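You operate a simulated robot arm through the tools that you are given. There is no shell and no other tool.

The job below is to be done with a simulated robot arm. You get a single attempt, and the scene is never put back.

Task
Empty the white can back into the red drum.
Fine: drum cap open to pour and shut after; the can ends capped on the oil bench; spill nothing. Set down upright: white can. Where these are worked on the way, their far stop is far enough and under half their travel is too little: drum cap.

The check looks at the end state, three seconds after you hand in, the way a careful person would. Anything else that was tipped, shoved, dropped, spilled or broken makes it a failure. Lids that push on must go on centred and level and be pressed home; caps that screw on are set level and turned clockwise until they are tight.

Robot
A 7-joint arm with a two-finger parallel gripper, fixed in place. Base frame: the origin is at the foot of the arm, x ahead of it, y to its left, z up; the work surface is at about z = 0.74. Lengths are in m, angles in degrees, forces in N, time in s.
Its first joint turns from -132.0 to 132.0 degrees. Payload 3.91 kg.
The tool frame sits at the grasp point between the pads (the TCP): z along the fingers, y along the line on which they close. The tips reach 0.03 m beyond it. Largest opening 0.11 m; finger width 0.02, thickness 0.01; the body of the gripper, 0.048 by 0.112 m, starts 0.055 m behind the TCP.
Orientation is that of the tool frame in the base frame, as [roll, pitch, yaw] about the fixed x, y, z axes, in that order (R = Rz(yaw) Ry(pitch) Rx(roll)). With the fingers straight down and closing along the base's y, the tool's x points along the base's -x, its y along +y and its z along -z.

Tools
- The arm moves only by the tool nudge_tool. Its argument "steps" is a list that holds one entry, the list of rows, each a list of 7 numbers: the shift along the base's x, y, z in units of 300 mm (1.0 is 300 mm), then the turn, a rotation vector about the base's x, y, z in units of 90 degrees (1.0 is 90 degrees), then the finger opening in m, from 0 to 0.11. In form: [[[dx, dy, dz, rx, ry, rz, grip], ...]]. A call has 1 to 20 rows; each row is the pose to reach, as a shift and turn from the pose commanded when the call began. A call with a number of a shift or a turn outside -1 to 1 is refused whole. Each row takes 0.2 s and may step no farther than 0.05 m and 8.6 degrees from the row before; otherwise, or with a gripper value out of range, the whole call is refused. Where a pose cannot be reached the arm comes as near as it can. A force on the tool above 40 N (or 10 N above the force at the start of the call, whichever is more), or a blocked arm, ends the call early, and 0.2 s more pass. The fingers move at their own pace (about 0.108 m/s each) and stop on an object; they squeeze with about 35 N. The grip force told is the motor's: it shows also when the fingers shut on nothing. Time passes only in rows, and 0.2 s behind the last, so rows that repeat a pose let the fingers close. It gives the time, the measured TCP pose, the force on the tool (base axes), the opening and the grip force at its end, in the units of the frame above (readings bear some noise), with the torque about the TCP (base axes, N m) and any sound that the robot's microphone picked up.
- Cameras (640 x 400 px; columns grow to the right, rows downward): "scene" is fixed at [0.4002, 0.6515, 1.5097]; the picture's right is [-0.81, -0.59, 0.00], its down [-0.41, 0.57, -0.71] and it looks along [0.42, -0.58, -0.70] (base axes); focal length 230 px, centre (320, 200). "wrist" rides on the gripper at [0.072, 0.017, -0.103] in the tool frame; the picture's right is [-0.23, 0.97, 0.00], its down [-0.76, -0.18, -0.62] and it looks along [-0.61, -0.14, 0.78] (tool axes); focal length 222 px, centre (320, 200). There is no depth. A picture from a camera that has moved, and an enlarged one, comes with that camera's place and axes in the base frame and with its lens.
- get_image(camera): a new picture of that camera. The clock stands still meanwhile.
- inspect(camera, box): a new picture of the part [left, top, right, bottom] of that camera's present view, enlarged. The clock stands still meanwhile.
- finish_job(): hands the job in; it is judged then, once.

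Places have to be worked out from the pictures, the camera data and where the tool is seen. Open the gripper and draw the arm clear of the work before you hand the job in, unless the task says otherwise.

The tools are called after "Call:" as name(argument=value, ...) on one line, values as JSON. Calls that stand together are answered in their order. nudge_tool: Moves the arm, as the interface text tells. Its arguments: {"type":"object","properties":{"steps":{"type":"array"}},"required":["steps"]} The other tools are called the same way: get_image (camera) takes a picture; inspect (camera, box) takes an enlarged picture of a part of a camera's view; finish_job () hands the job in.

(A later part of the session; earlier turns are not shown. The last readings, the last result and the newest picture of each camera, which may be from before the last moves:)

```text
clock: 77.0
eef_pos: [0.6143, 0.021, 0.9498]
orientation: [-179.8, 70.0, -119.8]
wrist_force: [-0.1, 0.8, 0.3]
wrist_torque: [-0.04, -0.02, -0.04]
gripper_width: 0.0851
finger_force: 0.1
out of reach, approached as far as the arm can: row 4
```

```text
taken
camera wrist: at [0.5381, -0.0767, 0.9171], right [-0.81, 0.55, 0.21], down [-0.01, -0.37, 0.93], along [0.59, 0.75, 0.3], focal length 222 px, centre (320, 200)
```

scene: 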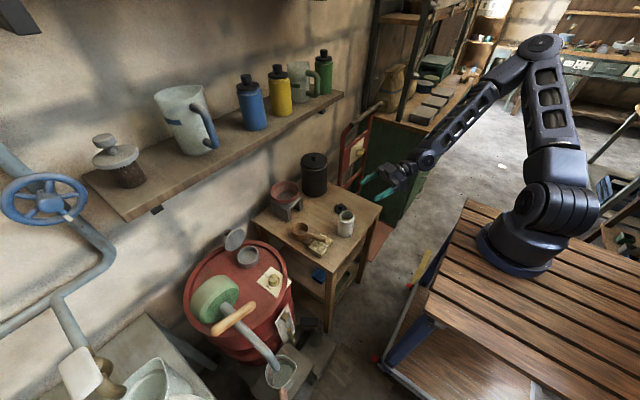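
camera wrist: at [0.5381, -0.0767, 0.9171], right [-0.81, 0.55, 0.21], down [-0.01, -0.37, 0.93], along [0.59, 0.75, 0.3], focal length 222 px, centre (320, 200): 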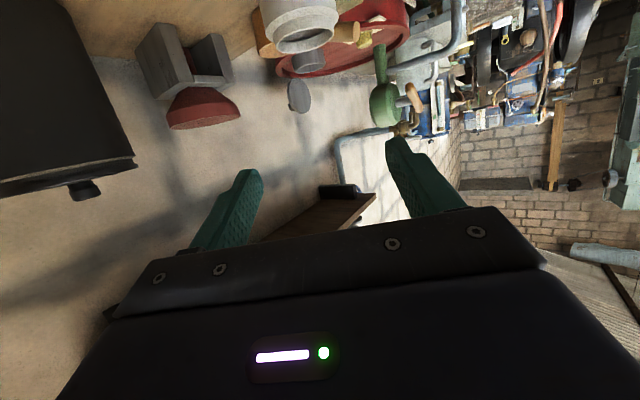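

The tool is oriented well, just at the inner edge of the reach. I zoom on the can from this low angle to confirm its position relative to the fingers.

Call:
inspect(camera="wrist", box=[230, 0, 390, 110])

Call:
inspect(camera="scene", box=[320, 150, 430, 250])

```text
3.64 times, centred on (310, 55) of wrist
camera zoom: at [0.5381, -0.0767, 0.9171], right [-0.81, 0.55, 0.21], down [-0.01, -0.37, 0.93], along [0.59, 0.75, 0.3], focal length 808 px, centre (356, 727)
```

zoom: 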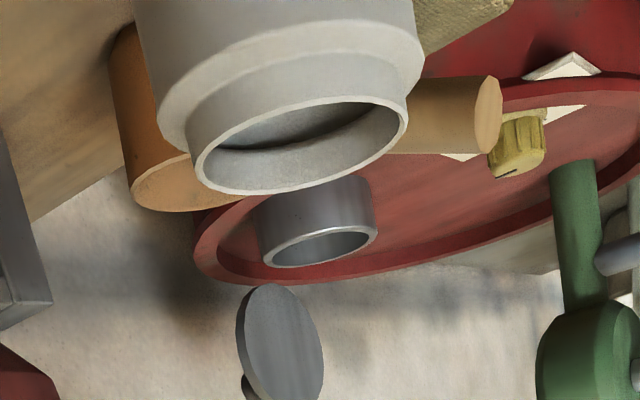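

```text
4.00 times, centred on (375, 200) of scene
camera zoom: at [0.4002, 0.6515, 1.5097], right [-0.81, -0.59, 0.0], down [-0.41, 0.57, -0.71], along [0.42, -0.58, -0.7], focal length 920 px, centre (100, 200)
```

zoom: 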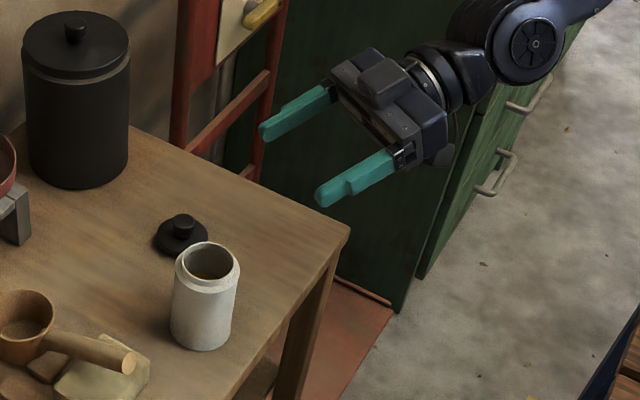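

The can's rim is at z≈0.843 and its centre checks out at (0.663, 0.111). I lower to the start of the approach line, 10 cm back along the tool axis.

Call:
nudge_tool(steps=[[[0.005, 0.01, -0.11, 0, 0, 0, 0.085], [0.012, 0.02, -0.22, 0, 0, 0, 0.085], [0.02, 0.03, -0.337, 0, 0, 0, 0.085], [0.02, 0.03, -0.337, 0, 0, 0, 0.085]]])

Call:
get_image(camera="wrist")

Call:
inspect(camera="scene", box=[320, 150, 430, 250])

```text
clock: 78.0
eef_pos: [0.622, 0.0294, 0.8472]
orientation: [-179.8, 69.9, -120.0]
wrist_force: [-0.5, -0.5, -0.1]
wrist_torque: [0.01, -0.01, 0.0]
gripper_width: 0.085
finger_force: 0.1
```

```text
taken
camera wrist: at [0.5447, -0.068, 0.8154], right [-0.8, 0.56, 0.21], down [-0.01, -0.37, 0.93], along [0.6, 0.74, 0.3], focal length 222 px, centre (320, 200)
```

wrist: 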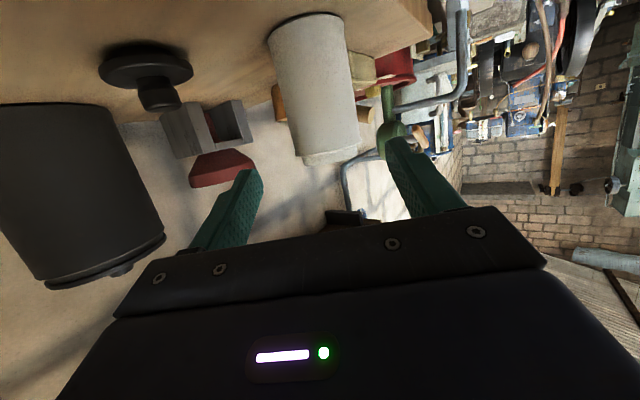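

```text
4.00 times, centred on (375, 200) of scene
camera zoom: at [0.4002, 0.6515, 1.5097], right [-0.81, -0.59, 0.0], down [-0.41, 0.57, -0.71], along [0.42, -0.58, -0.7], focal length 920 px, centre (100, 200)
```

zoom: 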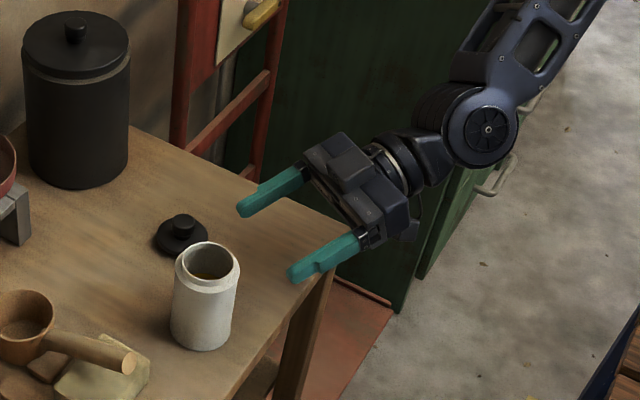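

The fingers point at the can with about 5 mm lateral offset, which I correct while advancing along the tool axis; I stop short to verify the straddle.

Call:
nudge_tool(steps=[[[0.016, 0.0607, -0.0213, 0, 0, 0, 0.085], [0.046, 0.113, -0.0427, 0, 0, 0, 0.085], [0.0763, 0.1653, -0.064, 0, 0, 0, 0.085]]])

Call:
get_image(camera="wrist")

Call:
inspect(camera="scene", box=[320, 160, 410, 250])

```text
clock: 78.8
eef_pos: [0.6446, 0.0782, 0.8301]
orientation: [-179.8, 70.0, -120.0]
wrist_force: [-0.6, -0.5, -0.1]
wrist_torque: [-0.01, -0.01, 0.0]
gripper_width: 0.0849
finger_force: 0.1
```

```text
taken
camera wrist: at [0.5673, -0.0183, 0.7969], right [-0.8, 0.56, 0.21], down [-0.01, -0.37, 0.93], along [0.6, 0.74, 0.3], focal length 222 px, centre (320, 200)
```

wrist: 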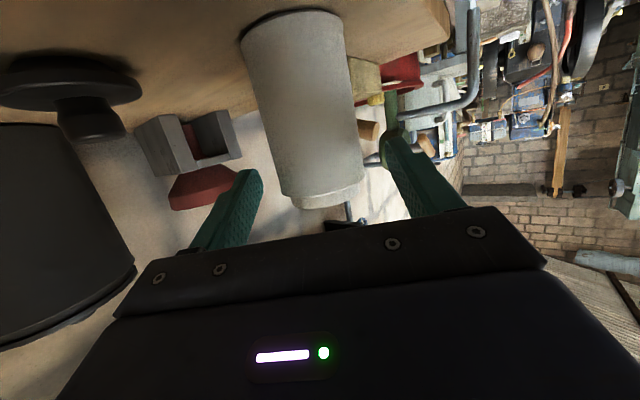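

```text
4.44 times, centred on (365, 205) of scene
camera zoom: at [0.4002, 0.6515, 1.5097], right [-0.81, -0.59, 0.0], down [-0.41, 0.57, -0.71], along [0.42, -0.58, -0.7], focal length 1022 px, centre (120, 178)
```

zoom: 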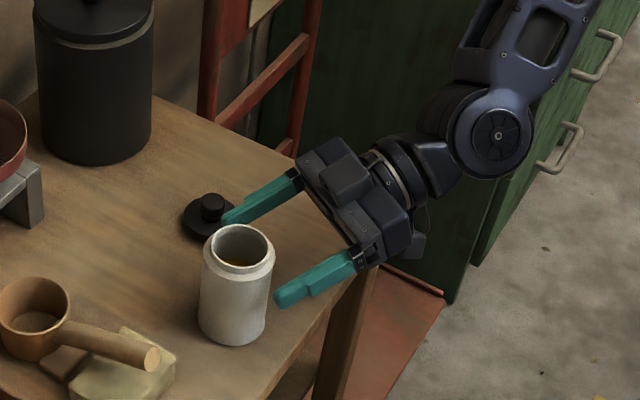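

Aligned within a millimetre. I advance the last 37 mm so the can sits between the pads.

Call:
nudge_tool(steps=[[[0.0205, 0.036, -0.0168, 0, 0, 0, 0.085], [0.041, 0.072, -0.0335, 0, 0, 0, 0.085], [0.0613, 0.1077, -0.0503, 0, 0, 0, 0.085]]])

Call:
get_image(camera="wrist")

Call:
inspect(camera="scene", box=[320, 170, 400, 250])

```text
clock: 79.7
eef_pos: [0.6606, 0.1127, 0.8145]
orientation: [-179.9, 70.0, -120.2]
wrist_force: [-0.3, -0.5, -0.1]
wrist_torque: [-0.01, 0.0, -0.01]
gripper_width: 0.0851
finger_force: 0.1
```

```text
taken
camera wrist: at [0.5853, 0.0146, 0.7822], right [-0.8, 0.56, 0.21], down [-0.01, -0.37, 0.93], along [0.6, 0.74, 0.3], focal length 222 px, centre (320, 200)
```

wrist: 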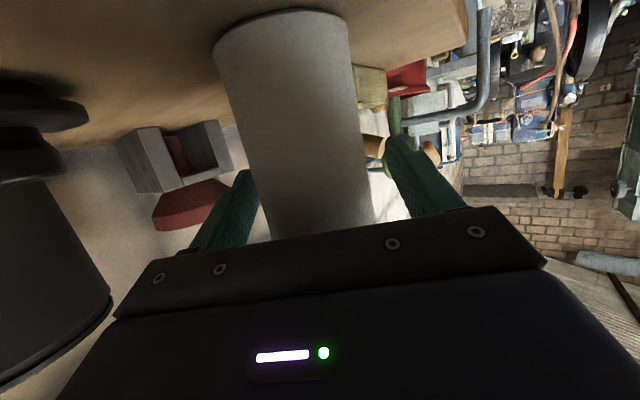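

```text
5.00 times, centred on (360, 210) of scene
camera zoom: at [0.4002, 0.6515, 1.5097], right [-0.81, -0.59, 0.0], down [-0.41, 0.57, -0.71], along [0.42, -0.58, -0.7], focal length 1150 px, centre (120, 150)
```

zoom: 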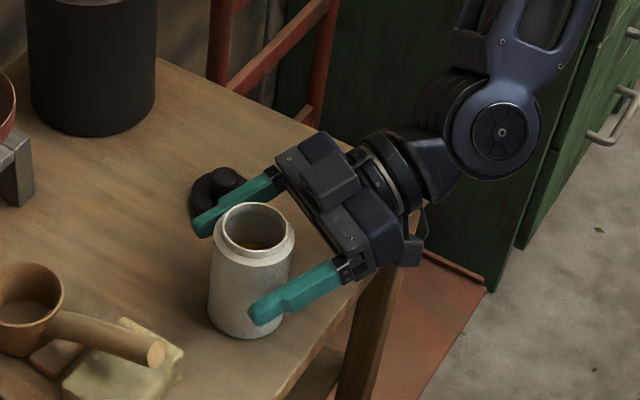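

The can is nicely straddled; the TCP is about 3 mm off to one side, which I correct, then close on the can.

Call:
nudge_tool(steps=[[[0.008, -0.0073, 0, 0, 0, 0, 0.085], [0.008, -0.0073, 0, 0, 0, 0, 0.072], [0.008, -0.0073, 0, 0, 0, 0, 0.066], [0.008, -0.0073, 0, 0, 0, 0, 0.05], [0.008, -0.0073, 0, 0, 0, 0, 0.05]]])

Call:
get_image(camera="wrist")

Call:
inspect(camera="scene", box=[320, 170, 400, 250])

```text
clock: 80.8
eef_pos: [0.6642, 0.1081, 0.8151]
orientation: [-179.8, 70.0, -120.0]
wrist_force: [-1.3, 0.4, 0.4]
wrist_torque: [0.05, 0.02, -0.02]
gripper_width: 0.0523
finger_force: 35.0
```

```text
taken
camera wrist: at [0.5879, 0.0122, 0.7822], right [-0.8, 0.56, 0.21], down [-0.01, -0.37, 0.93], along [0.6, 0.74, 0.3], focal length 222 px, centre (320, 200)
```

wrist: 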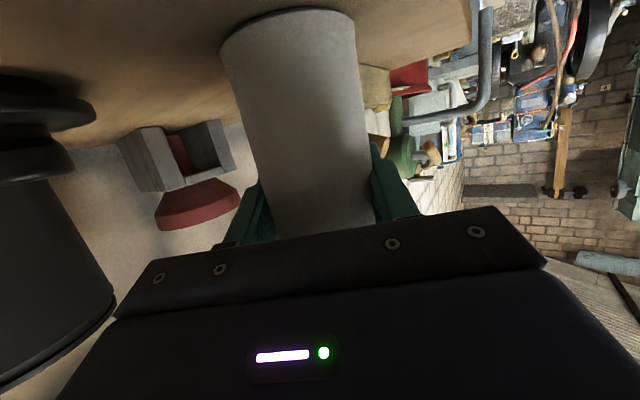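

```text
5.00 times, centred on (360, 210) of scene
camera zoom: at [0.4002, 0.6515, 1.5097], right [-0.81, -0.59, 0.0], down [-0.41, 0.57, -0.71], along [0.42, -0.58, -0.7], focal length 1150 px, centre (120, 150)
```

zoom: 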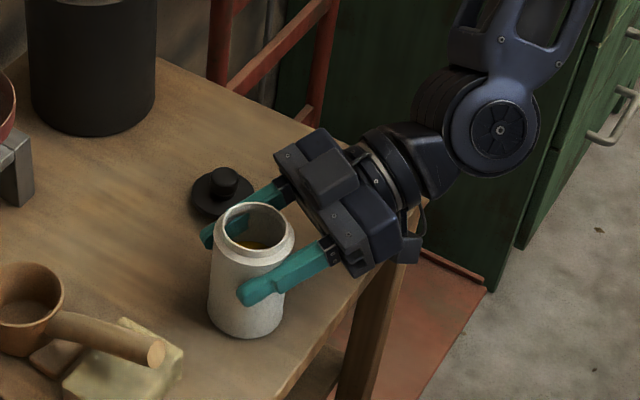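

The can is gripped (52 mm). I lift it gently by 2 cm and check that it stays upright.

Call:
nudge_tool(steps=[[[0, 0, 0.015, 0, 0, 0, 0.045], [0, 0, 0.035, 0, 0, 0, 0.045], [0, 0, 0.065, 0, 0, 0, 0.045]]])

Call:
inspect(camera="scene", box=[320, 170, 400, 250])

```text
clock: 81.7
eef_pos: [0.6661, 0.1074, 0.833]
orientation: [-179.7, 70.1, -120.1]
wrist_force: [-0.2, -0.7, -2.1]
wrist_torque: [0.0, 0.02, 0.02]
gripper_width: 0.0524
finger_force: 34.9
```

```text
5.00 times, centred on (360, 210) of scene
camera zoom: at [0.4002, 0.6515, 1.5097], right [-0.81, -0.59, 0.0], down [-0.41, 0.57, -0.71], along [0.42, -0.58, -0.7], focal length 1150 px, centre (120, 150)
```

zoom: 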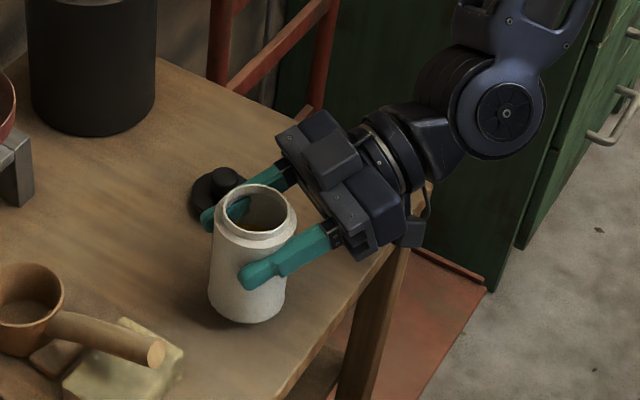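

The can is upright and weighs about 2 N. I raise it smoothly to a carrying height.

Call:
nudge_tool(steps=[[[0, 0, 0.04, 0, 0, 0, 0.045], [0, 0, 0.11, 0, 0, 0, 0.045], [0, 0, 0.19, 0, 0, 0, 0.045], [0, 0, 0.27, 0, 0, 0, 0.045], [0, 0, 0.34, 0, 0, 0, 0.045], [0, 0, 0.39, 0, 0, 0, 0.045]]])

Call:
get_image(camera="scene")

```text
clock: 83.0
eef_pos: [0.6663, 0.1088, 0.9508]
orientation: [-179.9, 70.0, -120.2]
wrist_force: [-0.6, 0.0, -2.1]
wrist_torque: [0.06, 0.01, -0.03]
gripper_width: 0.0519
finger_force: 34.9
```

```text
taken
```

scene: 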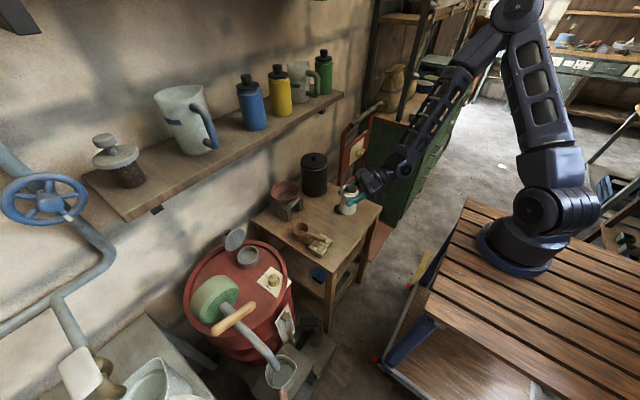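

Now I carry it towards the drum, turning the tool to about 25° on the way, keeping the can level.

Call:
nudge_tool(steps=[[[0.02, 0.045, 0, 0, 0, -0.025, 0.045], [0.05, 0.11, 0, 0, 0, -0.065, 0.045], [0.085, 0.185, 0, 0, 0, -0.11, 0.045], [0.12, 0.26, 0, 0, 0, -0.16, 0.045], [0.16, 0.335, 0, 0, 0, -0.21, 0.045], [0.2, 0.41, 0, 0, 0, -0.26, 0.045], [0.24, 0.485, 0, 0, 0, -0.305, 0.045], [0.28, 0.555, 0, 0, 0, -0.345, 0.045], [0.315, 0.615, 0, 0, 0, -0.375, 0.045], [0.34, 0.66, 0, 0, 0, -0.389, 0.045]]])

Call:
get_image(camera="scene")

Call:
get_image(camera="wrist")

```text
clock: 85.2
eef_pos: [0.7671, 0.3058, 0.9513]
orientation: [-179.8, 69.9, -155.1]
wrist_force: [0.9, -0.2, -1.3]
wrist_torque: [0.04, 0.0, 0.04]
gripper_width: 0.052
finger_force: 34.5
```

```text
taken
```

scene: 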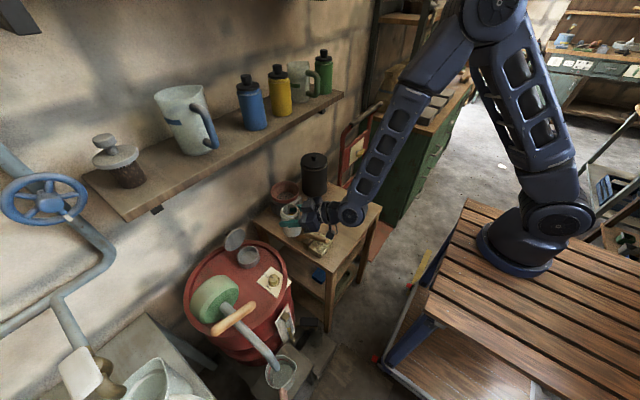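

```text
taken
camera wrist: at [0.6488, 0.2709, 0.9186], right [-0.34, 0.92, 0.21], down [-0.22, -0.3, 0.93], along [0.92, 0.27, 0.3], focal length 222 px, centre (320, 200)
```

wrist: 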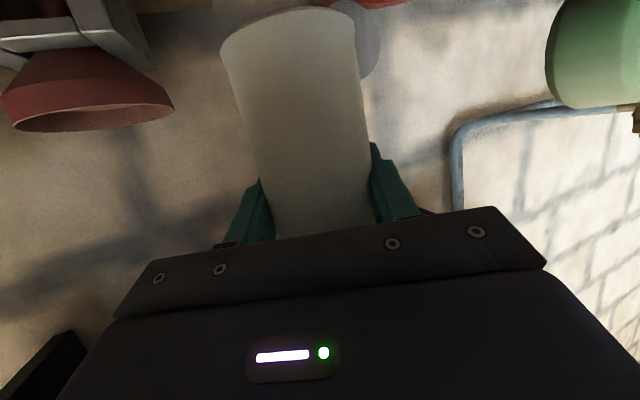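

The can is level and steady. I move on to a spot beside the open neck, still at z≈0.93.

Call:
nudge_tool(steps=[[[0.02, 0.04, 0, 0, 0, 0, 0.045], [0.06, 0.115, 0, 0, 0, 0, 0.045], [0.1, 0.2, 0, 0, 0, 0, 0.045], [0.15, 0.29, 0, 0, 0, 0, 0.045], [0.2, 0.38, -0.015, 0, 0, 0, 0.045], [0.24, 0.46, -0.03, 0, 0, 0, 0.045], [0.275, 0.525, -0.045, 0, 0, 0, 0.045], [0.291, 0.563, -0.06, 0, 0, 0, 0.045]]])

Call:
get_image(camera="scene")

Call:
inspect(camera="scene", box=[190, 210, 310, 300])

Call:
get_image(camera="wrist")

```text
clock: 87.0
eef_pos: [0.8549, 0.4753, 0.9324]
orientation: [-179.8, 70.0, -154.9]
wrist_force: [-0.3, -0.4, -2.2]
wrist_torque: [-0.01, 0.04, -0.02]
gripper_width: 0.0523
finger_force: 34.6
```

```text
taken
```

scene: 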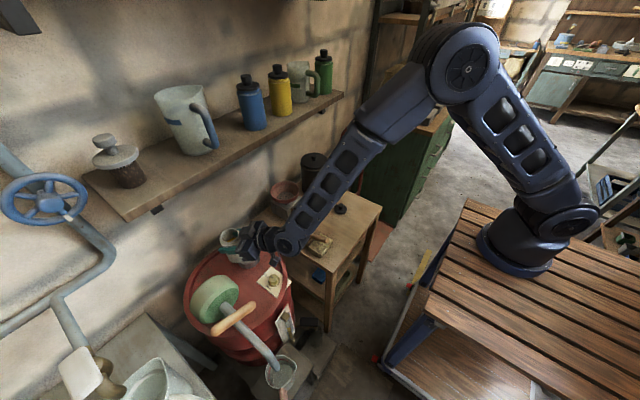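

```text
4.44 times, centred on (250, 255) of scene
camera zoom: at [0.4002, 0.6515, 1.5097], right [-0.81, -0.59, 0.0], down [-0.41, 0.57, -0.71], along [0.42, -0.58, -0.7], focal length 1022 px, centre (631, -44)
```

zoom: 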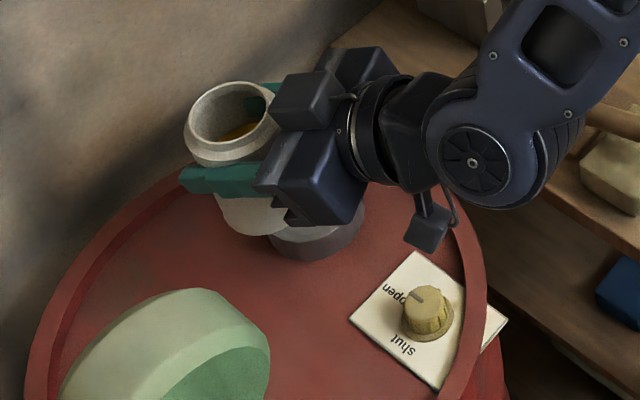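

```text
taken
camera wrist: at [0.7361, 0.4401, 0.9001], right [-0.34, 0.92, 0.21], down [-0.22, -0.3, 0.93], along [0.91, 0.27, 0.3], focal length 222 px, centre (320, 200)
```

wrist: 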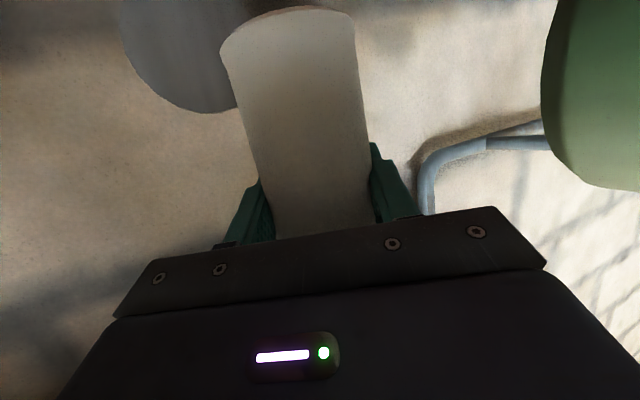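

The can is beside the neck, clear of the lid and the pump. I begin tipping it to 40° (still below pouring angle) about the tool's horizontal direction while lowering to z≈0.87.

Call:
nudge_tool(steps=[[[0, 0, 0, 0.0705, 0.0329, 0, 0.045], [0, 0, -0.01, 0.141, 0.0658, 0, 0.045], [0, 0, -0.05, 0.2114, 0.0987, 0, 0.045], [0, 0, -0.11, 0.2819, 0.1316, 0, 0.045], [0, 0, -0.17, 0.3423, 0.1598, 0, 0.045], [0, 0, -0.21, 0.4027, 0.188, 0, 0.045]]])

Call:
inspect(camera="scene", box=[190, 210, 310, 300])

Call:
get_image(camera="wrist")

```text
clock: 88.5
eef_pos: [0.8533, 0.4746, 0.871]
orientation: [112.2, 45.9, 144.5]
wrist_force: [-1.2, 0.9, -2.2]
wrist_torque: [-0.05, 0.0, -0.03]
gripper_width: 0.0521
finger_force: 35.0
```

```text
4.44 times, centred on (250, 255) of scene
camera zoom: at [0.4002, 0.6515, 1.5097], right [-0.81, -0.59, 0.0], down [-0.41, 0.57, -0.71], along [0.42, -0.58, -0.7], focal length 1022 px, centre (631, -44)
```

zoom: 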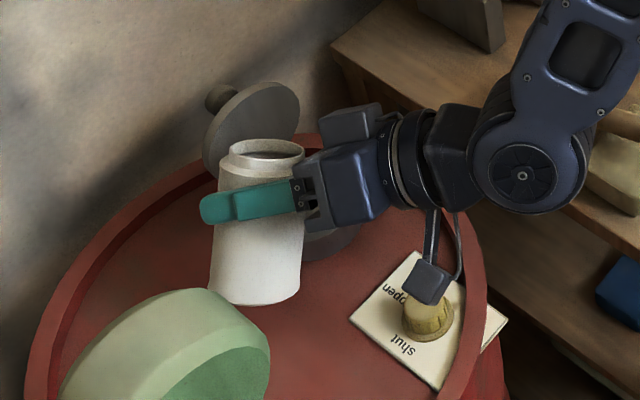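

```text
taken
camera wrist: at [0.7288, 0.4558, 0.8568], right [-0.18, 0.59, 0.79], down [0.01, -0.8, 0.6], along [0.98, 0.12, 0.14], focal length 222 px, centre (320, 200)
```

wrist: 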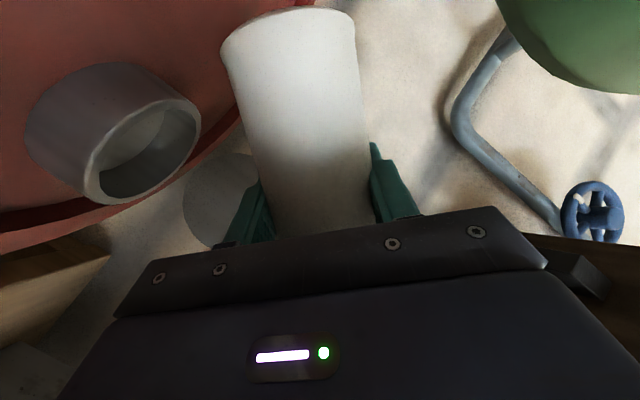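

At 40° the lip sits about 1 cm short of the mouth's centre line, as planned. I tip on slowly to 58° at z≈0.857, where the oil should begin to run.

Call:
nudge_tool(steps=[[[0.002, -0.002, -0.01, 0.0302, 0.0141, 0, 0.045], [0.004, -0.004, -0.02, 0.0604, 0.0282, 0, 0.045], [0.006, -0.006, -0.03, 0.0906, 0.0423, 0, 0.045], [0.008, -0.009, -0.038, 0.1208, 0.0564, 0, 0.045], [0.01, -0.0117, -0.043, 0.151, 0.0705, 0, 0.045], [0.01, -0.0117, -0.043, 0.1812, 0.0846, 0, 0.045]]])

Call:
inspect(camera="scene", box=[190, 210, 310, 300])

Call:
get_image(camera="wrist")

```text
clock: 89.8
eef_pos: [0.8569, 0.4706, 0.8579]
orientation: [102.3, 29.8, 138.3]
wrist_force: [0.7, -1.5, -1.8]
wrist_torque: [-0.06, 0.03, -0.01]
gripper_width: 0.0523
finger_force: 35.2
```

```text
4.44 times, centred on (250, 255) of scene
camera zoom: at [0.4002, 0.6515, 1.5097], right [-0.81, -0.59, 0.0], down [-0.41, 0.57, -0.71], along [0.42, -0.58, -0.7], focal length 1022 px, centre (631, -44)
```

zoom: 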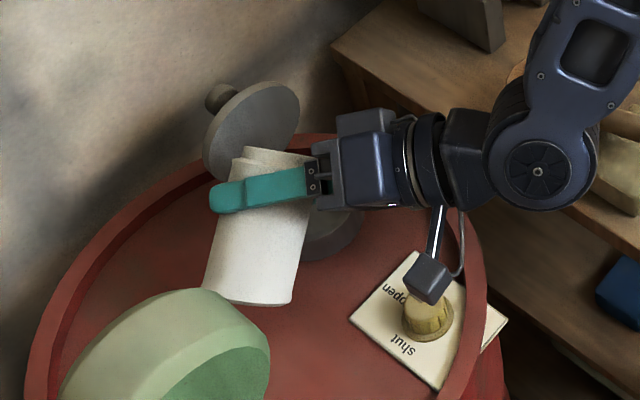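

```text
taken
camera wrist: at [0.7307, 0.4536, 0.855], right [-0.07, 0.34, 0.94], down [0.08, -0.94, 0.34], along [0.99, 0.1, 0.04], focal length 222 px, centre (320, 200)
```

wrist: 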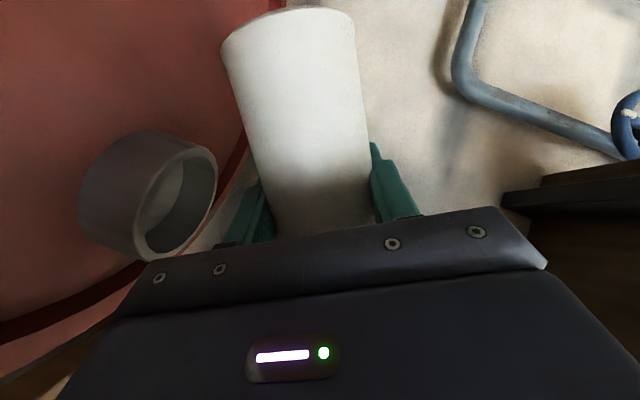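

In the wrist view the neck's opening lies directly below the can's mouth along gravity. I continue tipping slowly to 90°, following with the TCP so that the lip stays over the mouth.

Call:
nudge_tool(steps=[[[0, 0, 0, 0.0302, 0.0141, 0, 0.045], [0, -0.001, 0, 0.0604, 0.0282, 0, 0.045], [0.001, -0.002, 0, 0.0906, 0.0423, 0, 0.045], [0.002, -0.004, 0, 0.1208, 0.0564, 0, 0.045], [0.003, -0.006, 0, 0.151, 0.0705, 0, 0.045], [0.004, -0.009, 0, 0.1812, 0.0846, 0, 0.045], [0.006, -0.012, 0, 0.2114, 0.0987, 0, 0.045], [0.007, -0.015, 0, 0.2416, 0.1128, 0, 0.045], [0.009, -0.018, 0, 0.2718, 0.1269, 0, 0.045], [0.01, -0.021, 0, 0.302, 0.141, 0, 0.045], [0.0113, -0.024, 0, 0.322, 0.1504, 0, 0.045]]])

Call:
inspect(camera="scene", box=[190, 210, 310, 300])

Call:
get_image(camera="wrist")

```text
clock: 92.2
eef_pos: [0.8605, 0.464, 0.8572]
orientation: [90.3, 0.0, 135.1]
wrist_force: [-0.2, -1.1, -1.1]
wrist_torque: [-0.06, -0.04, -0.01]
gripper_width: 0.0519
finger_force: 34.9
```

```text
4.44 times, centred on (250, 255) of scene
camera zoom: at [0.4002, 0.6515, 1.5097], right [-0.81, -0.59, 0.0], down [-0.41, 0.57, -0.71], along [0.42, -0.58, -0.7], focal length 1022 px, centre (631, -44)
```

zoom: 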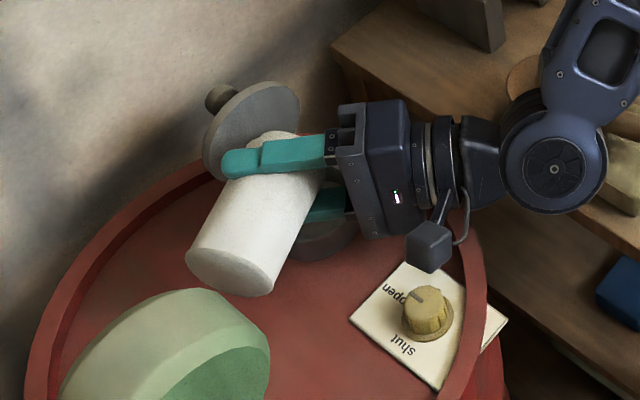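

```text
taken
camera wrist: at [0.7361, 0.4429, 0.8748], right [0.16, -0.16, 0.97], down [0.1, -0.98, -0.18], along [0.98, 0.12, -0.15], focal length 222 px, centre (320, 200)
```

wrist: 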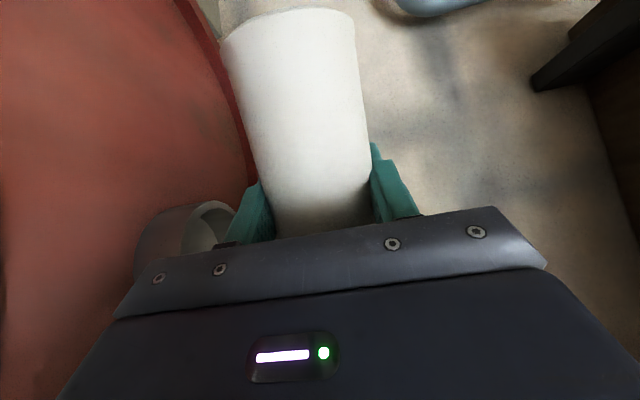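

The measured weight has dropped to about 1.1 N and nothing is spilled on the drum top. I tip further to about 130° to drain it, tracking the lip over the mouth.

Call:
nudge_tool(steps=[[[0.0027, -0.0058, 0, 0.0336, 0.0157, 0, 0.045], [0.0054, -0.0116, 0, 0.0671, 0.0313, 0, 0.045], [0.0081, -0.0174, 0, 0.1007, 0.047, 0, 0.045], [0.0108, -0.0232, 0, 0.1342, 0.0627, 0, 0.045], [0.0135, -0.029, 0, 0.1678, 0.0783, 0, 0.045], [0.0162, -0.0348, 0, 0.2013, 0.094, 0, 0.045], [0.0189, -0.0405, 0, 0.2349, 0.1097, 0, 0.045], [0.0216, -0.0463, 0, 0.2685, 0.1253, 0, 0.045], [0.0243, -0.0521, 0, 0.302, 0.141, 0, 0.045], [0.027, -0.0579, 0, 0.3356, 0.1567, 0, 0.045], [0.0297, -0.0637, 0, 0.3691, 0.1723, 0, 0.045], [0.0324, -0.0695, 0, 0.4027, 0.188, 0, 0.045]]])

Call:
inspect(camera="scene", box=[190, 210, 310, 300])

Call:
get_image(camera="scene")

```text
clock: 94.8
eef_pos: [0.8714, 0.4443, 0.8569]
orientation: [74.2, -37.2, 140.5]
wrist_force: [1.0, 0.9, -0.8]
wrist_torque: [-0.03, 0.0, 0.01]
gripper_width: 0.0518
finger_force: 34.9
```

```text
4.44 times, centred on (250, 255) of scene
camera zoom: at [0.4002, 0.6515, 1.5097], right [-0.81, -0.59, 0.0], down [-0.41, 0.57, -0.71], along [0.42, -0.58, -0.7], focal length 1022 px, centre (631, -44)
```

zoom: 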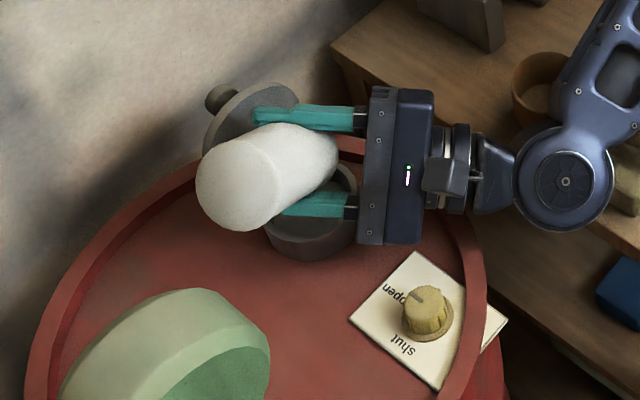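

```text
taken
```

scene: 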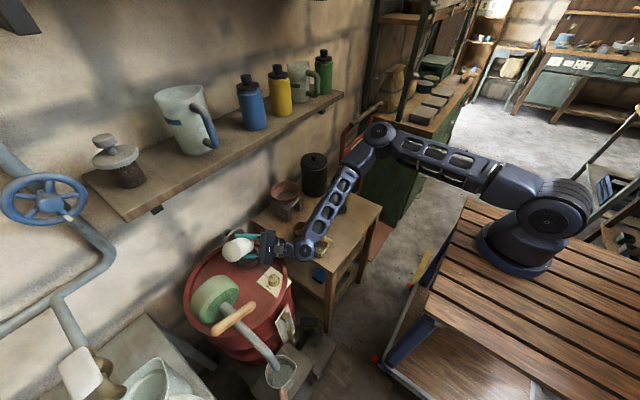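

The can is well over the mouth at 130°. I hold it there to drain, adding another 15° of tip.

Call:
nudge_tool(steps=[[[0, 0, 0, 0, 0, 0, 0.045], [0, 0, 0, 0, 0, 0, 0.045], [0, 0, 0, 0, 0, 0, 0.045], [0, 0, 0, 0, 0, 0, 0.045], [0.001, -0.004, 0, 0.05, 0.0235, 0, 0.045], [0.003, -0.008, 0, 0.1, 0.047, 0, 0.045], [0.005, -0.012, 0, 0.151, 0.0705, 0, 0.045], [0.005, -0.012, 0, 0.151, 0.0705, 0, 0.045], [0.005, -0.012, 0, 0.151, 0.0705, 0, 0.045], [0.005, -0.012, 0, 0.151, 0.0705, 0, 0.045], [0.005, -0.012, 0, 0.151, 0.0705, 0, 0.045], [0.005, -0.012, 0, 0.151, 0.0705, 0, 0.045], [0.005, -0.012, 0, 0.151, 0.0705, 0, 0.045], [0.005, -0.012, 0, 0.151, 0.0705, 0, 0.045], [0.005, -0.012, 0, 0.151, 0.0705, 0, 0.045], [0.005, -0.012, 0, 0.151, 0.0705, 0, 0.045], [0.005, -0.012, 0, 0.151, 0.0705, 0, 0.045], [0.005, -0.012, 0, 0.151, 0.0705, 0, 0.045]]])

Call:
inspect(camera="scene", box=[190, 210, 310, 300])

Call:
get_image(camera="wrist")

```text
clock: 98.7
eef_pos: [0.8715, 0.4405, 0.8595]
orientation: [64.0, -50.3, 147.6]
wrist_force: [-0.1, -0.1, -1.0]
wrist_torque: [-0.01, -0.05, 0.01]
gripper_width: 0.0519
finger_force: 35.2
```

```text
4.44 times, centred on (250, 255) of scene
camera zoom: at [0.4002, 0.6515, 1.5097], right [-0.81, -0.59, 0.0], down [-0.41, 0.57, -0.71], along [0.42, -0.58, -0.7], focal length 1022 px, centre (631, -44)
```

zoom: 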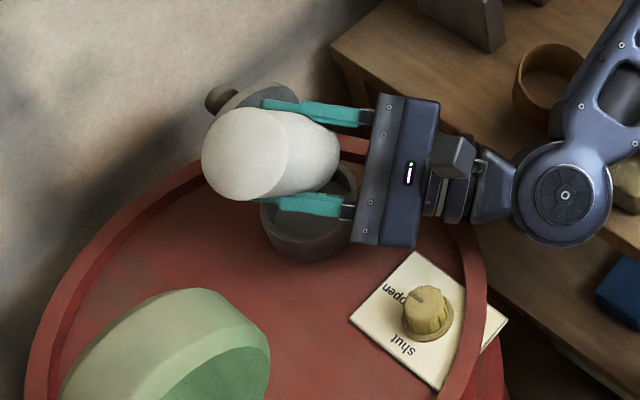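

```text
taken
camera wrist: at [0.7585, 0.393, 0.8962], right [0.46, -0.8, 0.38], down [-0.13, -0.49, -0.86], along [0.88, 0.35, -0.33], focal length 222 px, centre (320, 200)
```

wrist: 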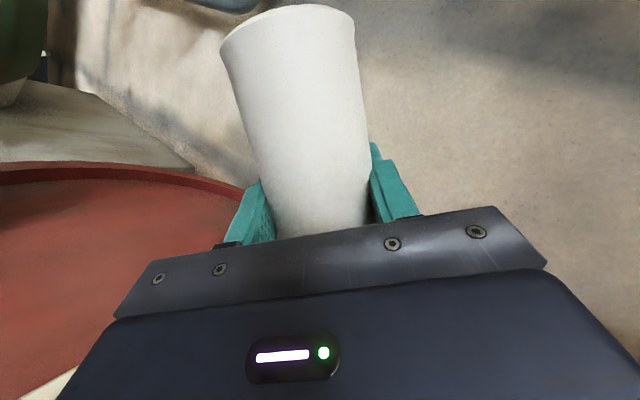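

The load now reads about 1 N (the empty can) and the drum top is clean. I tip the can back the way it came, first to 90°.

Call:
nudge_tool(steps=[[[-0.004, 0.008, 0, -0.0615, -0.0287, 0, 0.045], [-0.009, 0.017, 0, -0.123, -0.0574, 0, 0.045], [-0.013, 0.026, 0, -0.1846, -0.0862, 0, 0.045], [-0.018, 0.035, 0, -0.2461, -0.1149, 0, 0.045], [-0.022, 0.044, 0, -0.3076, -0.1436, 0, 0.045], [-0.027, 0.053, 0, -0.3691, -0.1723, 0, 0.045], [-0.031, 0.061, 0, -0.4306, -0.2011, 0, 0.045], [-0.036, 0.07, 0, -0.4922, -0.2298, 0, 0.045], [-0.04, 0.078, 0, -0.5537, -0.2585, 0, 0.045]]])

Call:
inspect(camera="scene", box=[190, 210, 310, 300])

```text
clock: 100.7
eef_pos: [0.8597, 0.4647, 0.8561]
orientation: [90.4, 0.0, 135.1]
wrist_force: [0.3, -0.5, -1.3]
wrist_torque: [-0.02, 0.0, 0.04]
gripper_width: 0.052
finger_force: 34.9
```

```text
4.44 times, centred on (250, 255) of scene
camera zoom: at [0.4002, 0.6515, 1.5097], right [-0.81, -0.59, 0.0], down [-0.41, 0.57, -0.71], along [0.42, -0.58, -0.7], focal length 1022 px, centre (631, -44)
```

zoom: 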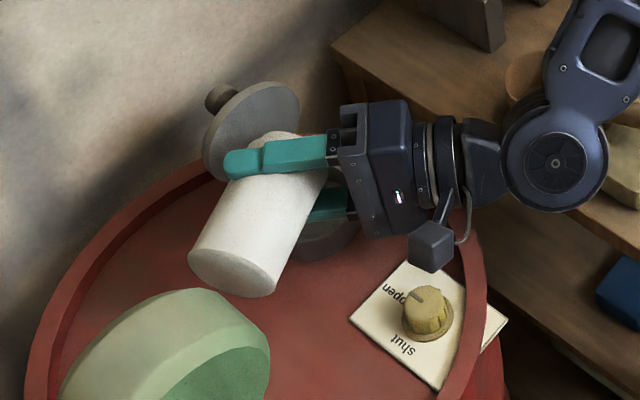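

Now back from 90° to upright, rising to z≈0.93.

Call:
nudge_tool(steps=[[[-0.002, 0.004, 0, -0.0755, -0.0353, 0, 0.045], [-0.004, 0.008, 0.005, -0.151, -0.0705, 0, 0.045], [-0.006, 0.012, 0.02, -0.2265, -0.1058, 0, 0.045], [-0.008, 0.016, 0.04, -0.302, -0.141, 0, 0.045], [-0.01, 0.02, 0.07, -0.3775, -0.1763, 0, 0.045], [-0.012, 0.024, 0.1, -0.453, -0.2115, 0, 0.045], [-0.014, 0.028, 0.13, -0.5285, -0.2468, 0, 0.045], [-0.016, 0.032, 0.16, -0.604, -0.282, 0, 0.045], [-0.017, 0.036, 0.19, -0.6795, -0.3173, 0, 0.045], [-0.017, 0.036, 0.22, -0.755, -0.3525, 0, 0.045], [-0.017, 0.036, 0.24, -0.8305, -0.3878, 0, 0.045], [-0.017, 0.036, 0.25, -0.906, -0.423, 0, 0.045]]])

Call:
inspect(camera="scene", box=[190, 210, 310, 300])

Call:
inspect(camera="scene", box=[215, 220, 255, 260])

```text
clock: 103.2
eef_pos: [0.8556, 0.4737, 0.931]
orientation: [-179.6, 70.0, -154.9]
wrist_force: [0.1, 0.5, -0.2]
wrist_torque: [0.03, 0.01, 0.03]
gripper_width: 0.0517
finger_force: 34.9
```

```text
4.44 times, centred on (250, 255) of scene
camera zoom: at [0.4002, 0.6515, 1.5097], right [-0.81, -0.59, 0.0], down [-0.41, 0.57, -0.71], along [0.42, -0.58, -0.7], focal length 1022 px, centre (631, -44)
```

zoom: 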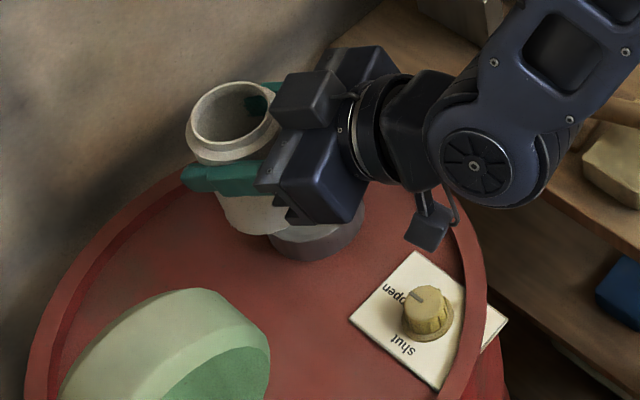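

```text
10.00 times, centred on (235, 240) of scene
camera zoom: at [0.4002, 0.6515, 1.5097], right [-0.81, -0.59, 0.0], down [-0.41, 0.57, -0.71], along [0.42, -0.58, -0.7], focal length 2299 px, centre (1170, -200)
```

zoom: 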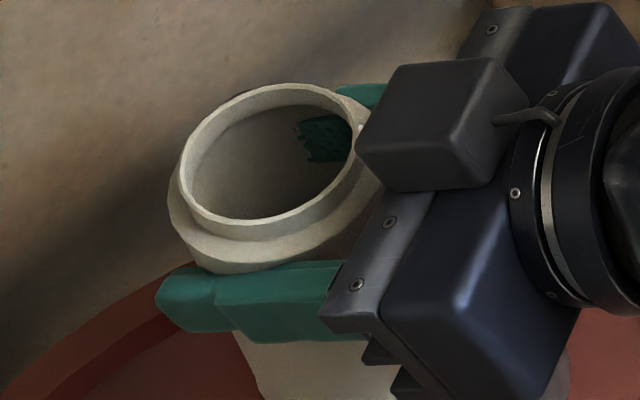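

The can looks empty inside and the drum top is clean. I carry the can back along the same route.

Call:
nudge_tool(steps=[[[-0.03, -0.06, 0.02, 0, 0, 0, 0.045], [-0.08, -0.15, 0.04, 0, 0, 0, 0.045], [-0.13, -0.25, 0.06, 0, 0, 0, 0.045], [-0.18, -0.35, 0.065, 0, 0, 0, 0.045], [-0.23, -0.44, 0.067, 0, 0, 0, 0.045], [-0.27, -0.52, 0.067, 0, 0, 0, 0.045], [-0.295, -0.56, 0.067, 0, 0, 0, 0.045]]])

Call:
inspect(camera="scene", box=[200, 220, 300, 300])

Call:
inspect(camera="scene", box=[270, 180, 350, 240])

```text
clock: 104.8
eef_pos: [0.7658, 0.3053, 0.9521]
orientation: [-179.7, 70.0, -154.9]
wrist_force: [0.7, 0.3, -0.8]
wrist_torque: [0.03, -0.03, -0.03]
gripper_width: 0.0519
finger_force: 35.0
```

```text
5.00 times, centred on (250, 260) of scene
camera zoom: at [0.4002, 0.6515, 1.5097], right [-0.81, -0.59, 0.0], down [-0.41, 0.57, -0.71], along [0.42, -0.58, -0.7], focal length 1150 px, centre (670, -100)
```

zoom: 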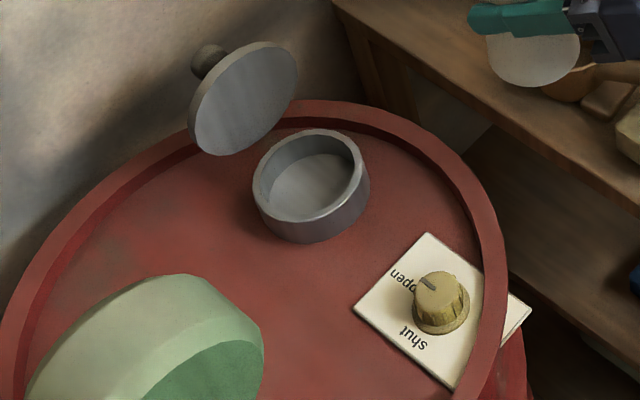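

```text
6.67 times, centred on (310, 210) of scene
camera zoom: at [0.4002, 0.6515, 1.5097], right [-0.81, -0.59, 0.0], down [-0.41, 0.57, -0.71], along [0.42, -0.58, -0.7], focal length 1533 px, centre (387, 133)
```

zoom: 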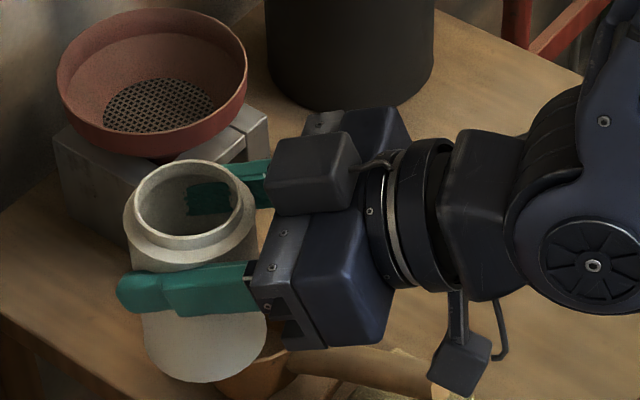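

No spill anywhere. I continue back over the bench, turning the tool to its pick-up direction.

Call:
nudge_tool(steps=[[[-0.02, -0.045, 0, 0, 0, 0.025, 0.045], [-0.055, -0.11, 0, 0, 0, 0.065, 0.045], [-0.09, -0.185, 0, 0, 0, 0.11, 0.045], [-0.125, -0.26, 0, 0, 0, 0.16, 0.045], [-0.165, -0.335, 0, 0, 0, 0.21, 0.045], [-0.205, -0.41, 0, 0, 0, 0.26, 0.045], [-0.245, -0.485, 0, 0, 0, 0.305, 0.045], [-0.28, -0.555, 0, 0, 0, 0.345, 0.045], [-0.312, -0.615, 0, 0, 0, 0.375, 0.045], [-0.332, -0.655, 0, 0, 0, 0.3875, 0.045]]])

Call:
inspect(camera="scene", box=[310, 160, 400, 250])

Call:
get_image(camera="wrist")

```text
clock: 107.0
eef_pos: [0.6671, 0.1106, 0.951]
orientation: [-179.7, 70.0, -120.1]
wrist_force: [0.0, 0.5, -0.2]
wrist_torque: [0.01, 0.0, -0.02]
gripper_width: 0.0517
finger_force: 34.8
```

```text
4.44 times, centred on (355, 205) of scene
camera zoom: at [0.4002, 0.6515, 1.5097], right [-0.81, -0.59, 0.0], down [-0.41, 0.57, -0.71], along [0.42, -0.58, -0.7], focal length 1022 px, centre (164, 178)
```

zoom: 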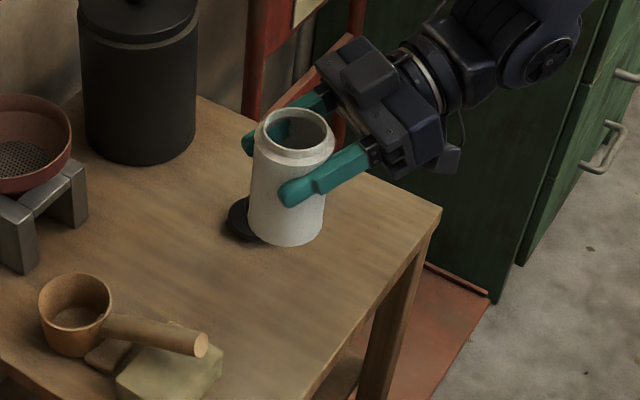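

```text
taken
camera wrist: at [0.5895, 0.0133, 0.9193], right [-0.8, 0.56, 0.21], down [-0.01, -0.37, 0.93], along [0.6, 0.74, 0.3], focal length 222 px, centre (320, 200)
```

wrist: 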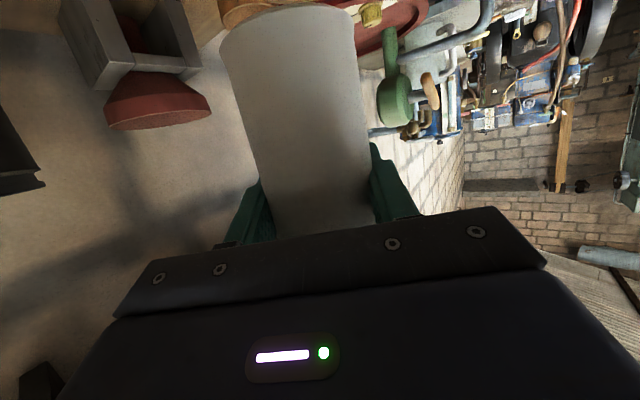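

I lower the can towards its old spot, stopping about 8 mm above the bench.

Call:
nudge_tool(steps=[[[-0.003, -0.002, -0.06, 0, 0, 0, 0.045], [-0.006, -0.005, -0.14, 0, 0, 0, 0.045], [-0.009, -0.008, -0.22, 0, 0, 0, 0.045], [-0.01, -0.008, -0.3, 0, 0, 0, 0.045], [-0.01, -0.008, -0.37, 0, 0, 0, 0.045], [-0.01, -0.008, -0.42, 0, 0, 0, 0.045]]])

Call:
inspect(camera="scene", box=[320, 170, 400, 250])

```text
clock: 108.5
eef_pos: [0.664, 0.1074, 0.8257]
orientation: [-179.7, 69.9, -120.1]
wrist_force: [-0.3, 0.3, -0.4]
wrist_torque: [-0.03, 0.01, -0.02]
gripper_width: 0.0518
finger_force: 34.4
```

```text
5.00 times, centred on (360, 210) of scene
camera zoom: at [0.4002, 0.6515, 1.5097], right [-0.81, -0.59, 0.0], down [-0.41, 0.57, -0.71], along [0.42, -0.58, -0.7], focal length 1150 px, centre (120, 150)
```

zoom: 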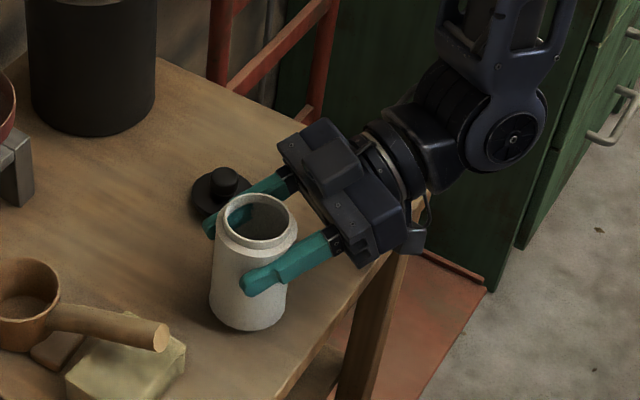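

About 10 mm to go; I lower in fine steps and watch for contact.

Call:
nudge_tool(steps=[[[0, 0, -0.01, 0, 0, 0, 0.045], [0, 0, -0.02, 0, 0, 0, 0.045], [0, 0, -0.027, 0, 0, 0, 0.045]]])

Call:
nudge_tool(steps=[[[0, 0, -0.004, 0, 0, 0, 0.045], [0, 0, -0.008, 0, 0, 0, 0.045]]])

```text
clock: 109.2
eef_pos: [0.6632, 0.1075, 0.8178]
orientation: [-179.8, 70.0, -120.1]
wrist_force: [1.1, 0.1, -0.7]
wrist_torque: [-0.01, -0.02, -0.01]
gripper_width: 0.0515
finger_force: 34.7
```

```text
clock: 109.8
eef_pos: [0.6636, 0.108, 0.816]
orientation: [-179.7, 70.0, -120.2]
wrist_force: [-3.1, -4.6, 13.9]
wrist_torque: [-0.38, 0.39, -0.01]
gripper_width: 0.0518
finger_force: 35.5
```

Contact at z≈0.816: the can stands on the bench. I open the fingers slowly and check it stays upright.

Call:
nudge_tool(steps=[[[0, 0, 0.002, 0, 0, 0, 0.06], [0, 0, 0.002, 0, 0, 0, 0.072], [0, 0, 0.002, 0, 0, 0, 0.085], [0, 0, 0.002, 0, 0, 0, 0.085]]])

Call:
inspect(camera="scene", box=[320, 170, 400, 250])

Call:
get_image(camera="wrist")

```text
clock: 110.8
eef_pos: [0.6662, 0.1072, 0.8169]
orientation: [-179.7, 70.1, -120.2]
wrist_force: [0.0, -0.3, -0.1]
wrist_torque: [0.01, -0.02, 0.0]
gripper_width: 0.0849
finger_force: 0.2
```

```text
5.00 times, centred on (360, 210) of scene
camera zoom: at [0.4002, 0.6515, 1.5097], right [-0.81, -0.59, 0.0], down [-0.41, 0.57, -0.71], along [0.42, -0.58, -0.7], focal length 1150 px, centre (120, 150)
```

zoom: 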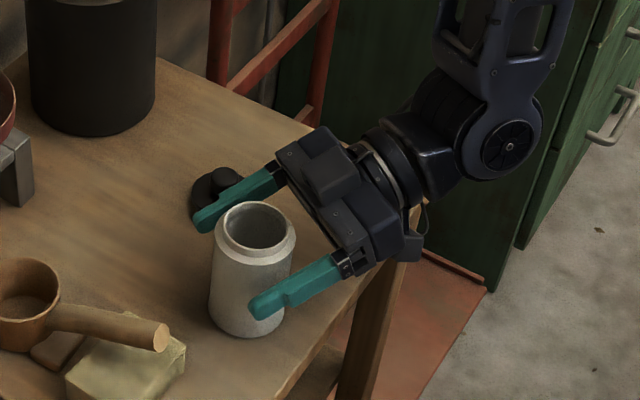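

```text
taken
camera wrist: at [0.5871, 0.011, 0.7837], right [-0.8, 0.56, 0.21], down [-0.01, -0.37, 0.93], along [0.6, 0.74, 0.3], focal length 222 px, centre (320, 200)
```

wrist: 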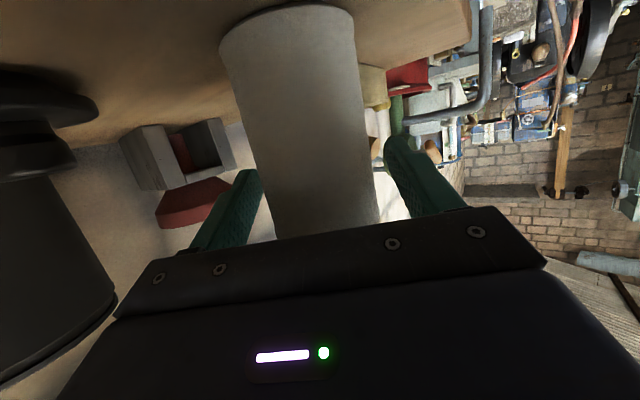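

The can stands upright and empty. I withdraw straight back along the tool axis, then rise.

Call:
nudge_tool(steps=[[[-0.035, -0.06, 0.022, 0, 0, 0, 0.085], [-0.07, -0.12, 0.045, 0, 0, 0, 0.085], [-0.105, -0.18, 0.07, 0, 0, 0, 0.085], [-0.14, -0.245, 0.1, 0, 0, 0, 0.085], [-0.15, -0.26, 0.2, 0, 0, 0, 0.085], [-0.15, -0.26, 0.33, 0, 0, 0, 0.085], [-0.15, -0.26, 0.45, 0, 0, 0, 0.085]]])

Call:
get_image(camera="scene")

```text
clock: 112.5
eef_pos: [0.6181, 0.0308, 0.9511]
orientation: [-179.8, 70.1, -120.2]
wrist_force: [-0.7, -0.7, -0.7]
wrist_torque: [0.05, 0.03, 0.03]
gripper_width: 0.0851
finger_force: 0.1
```

```text
taken
```

scene: 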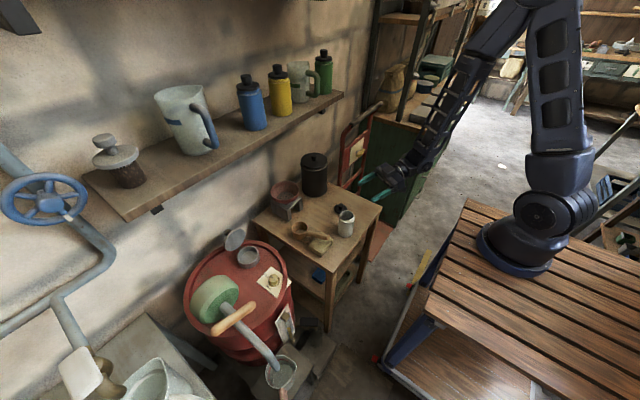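

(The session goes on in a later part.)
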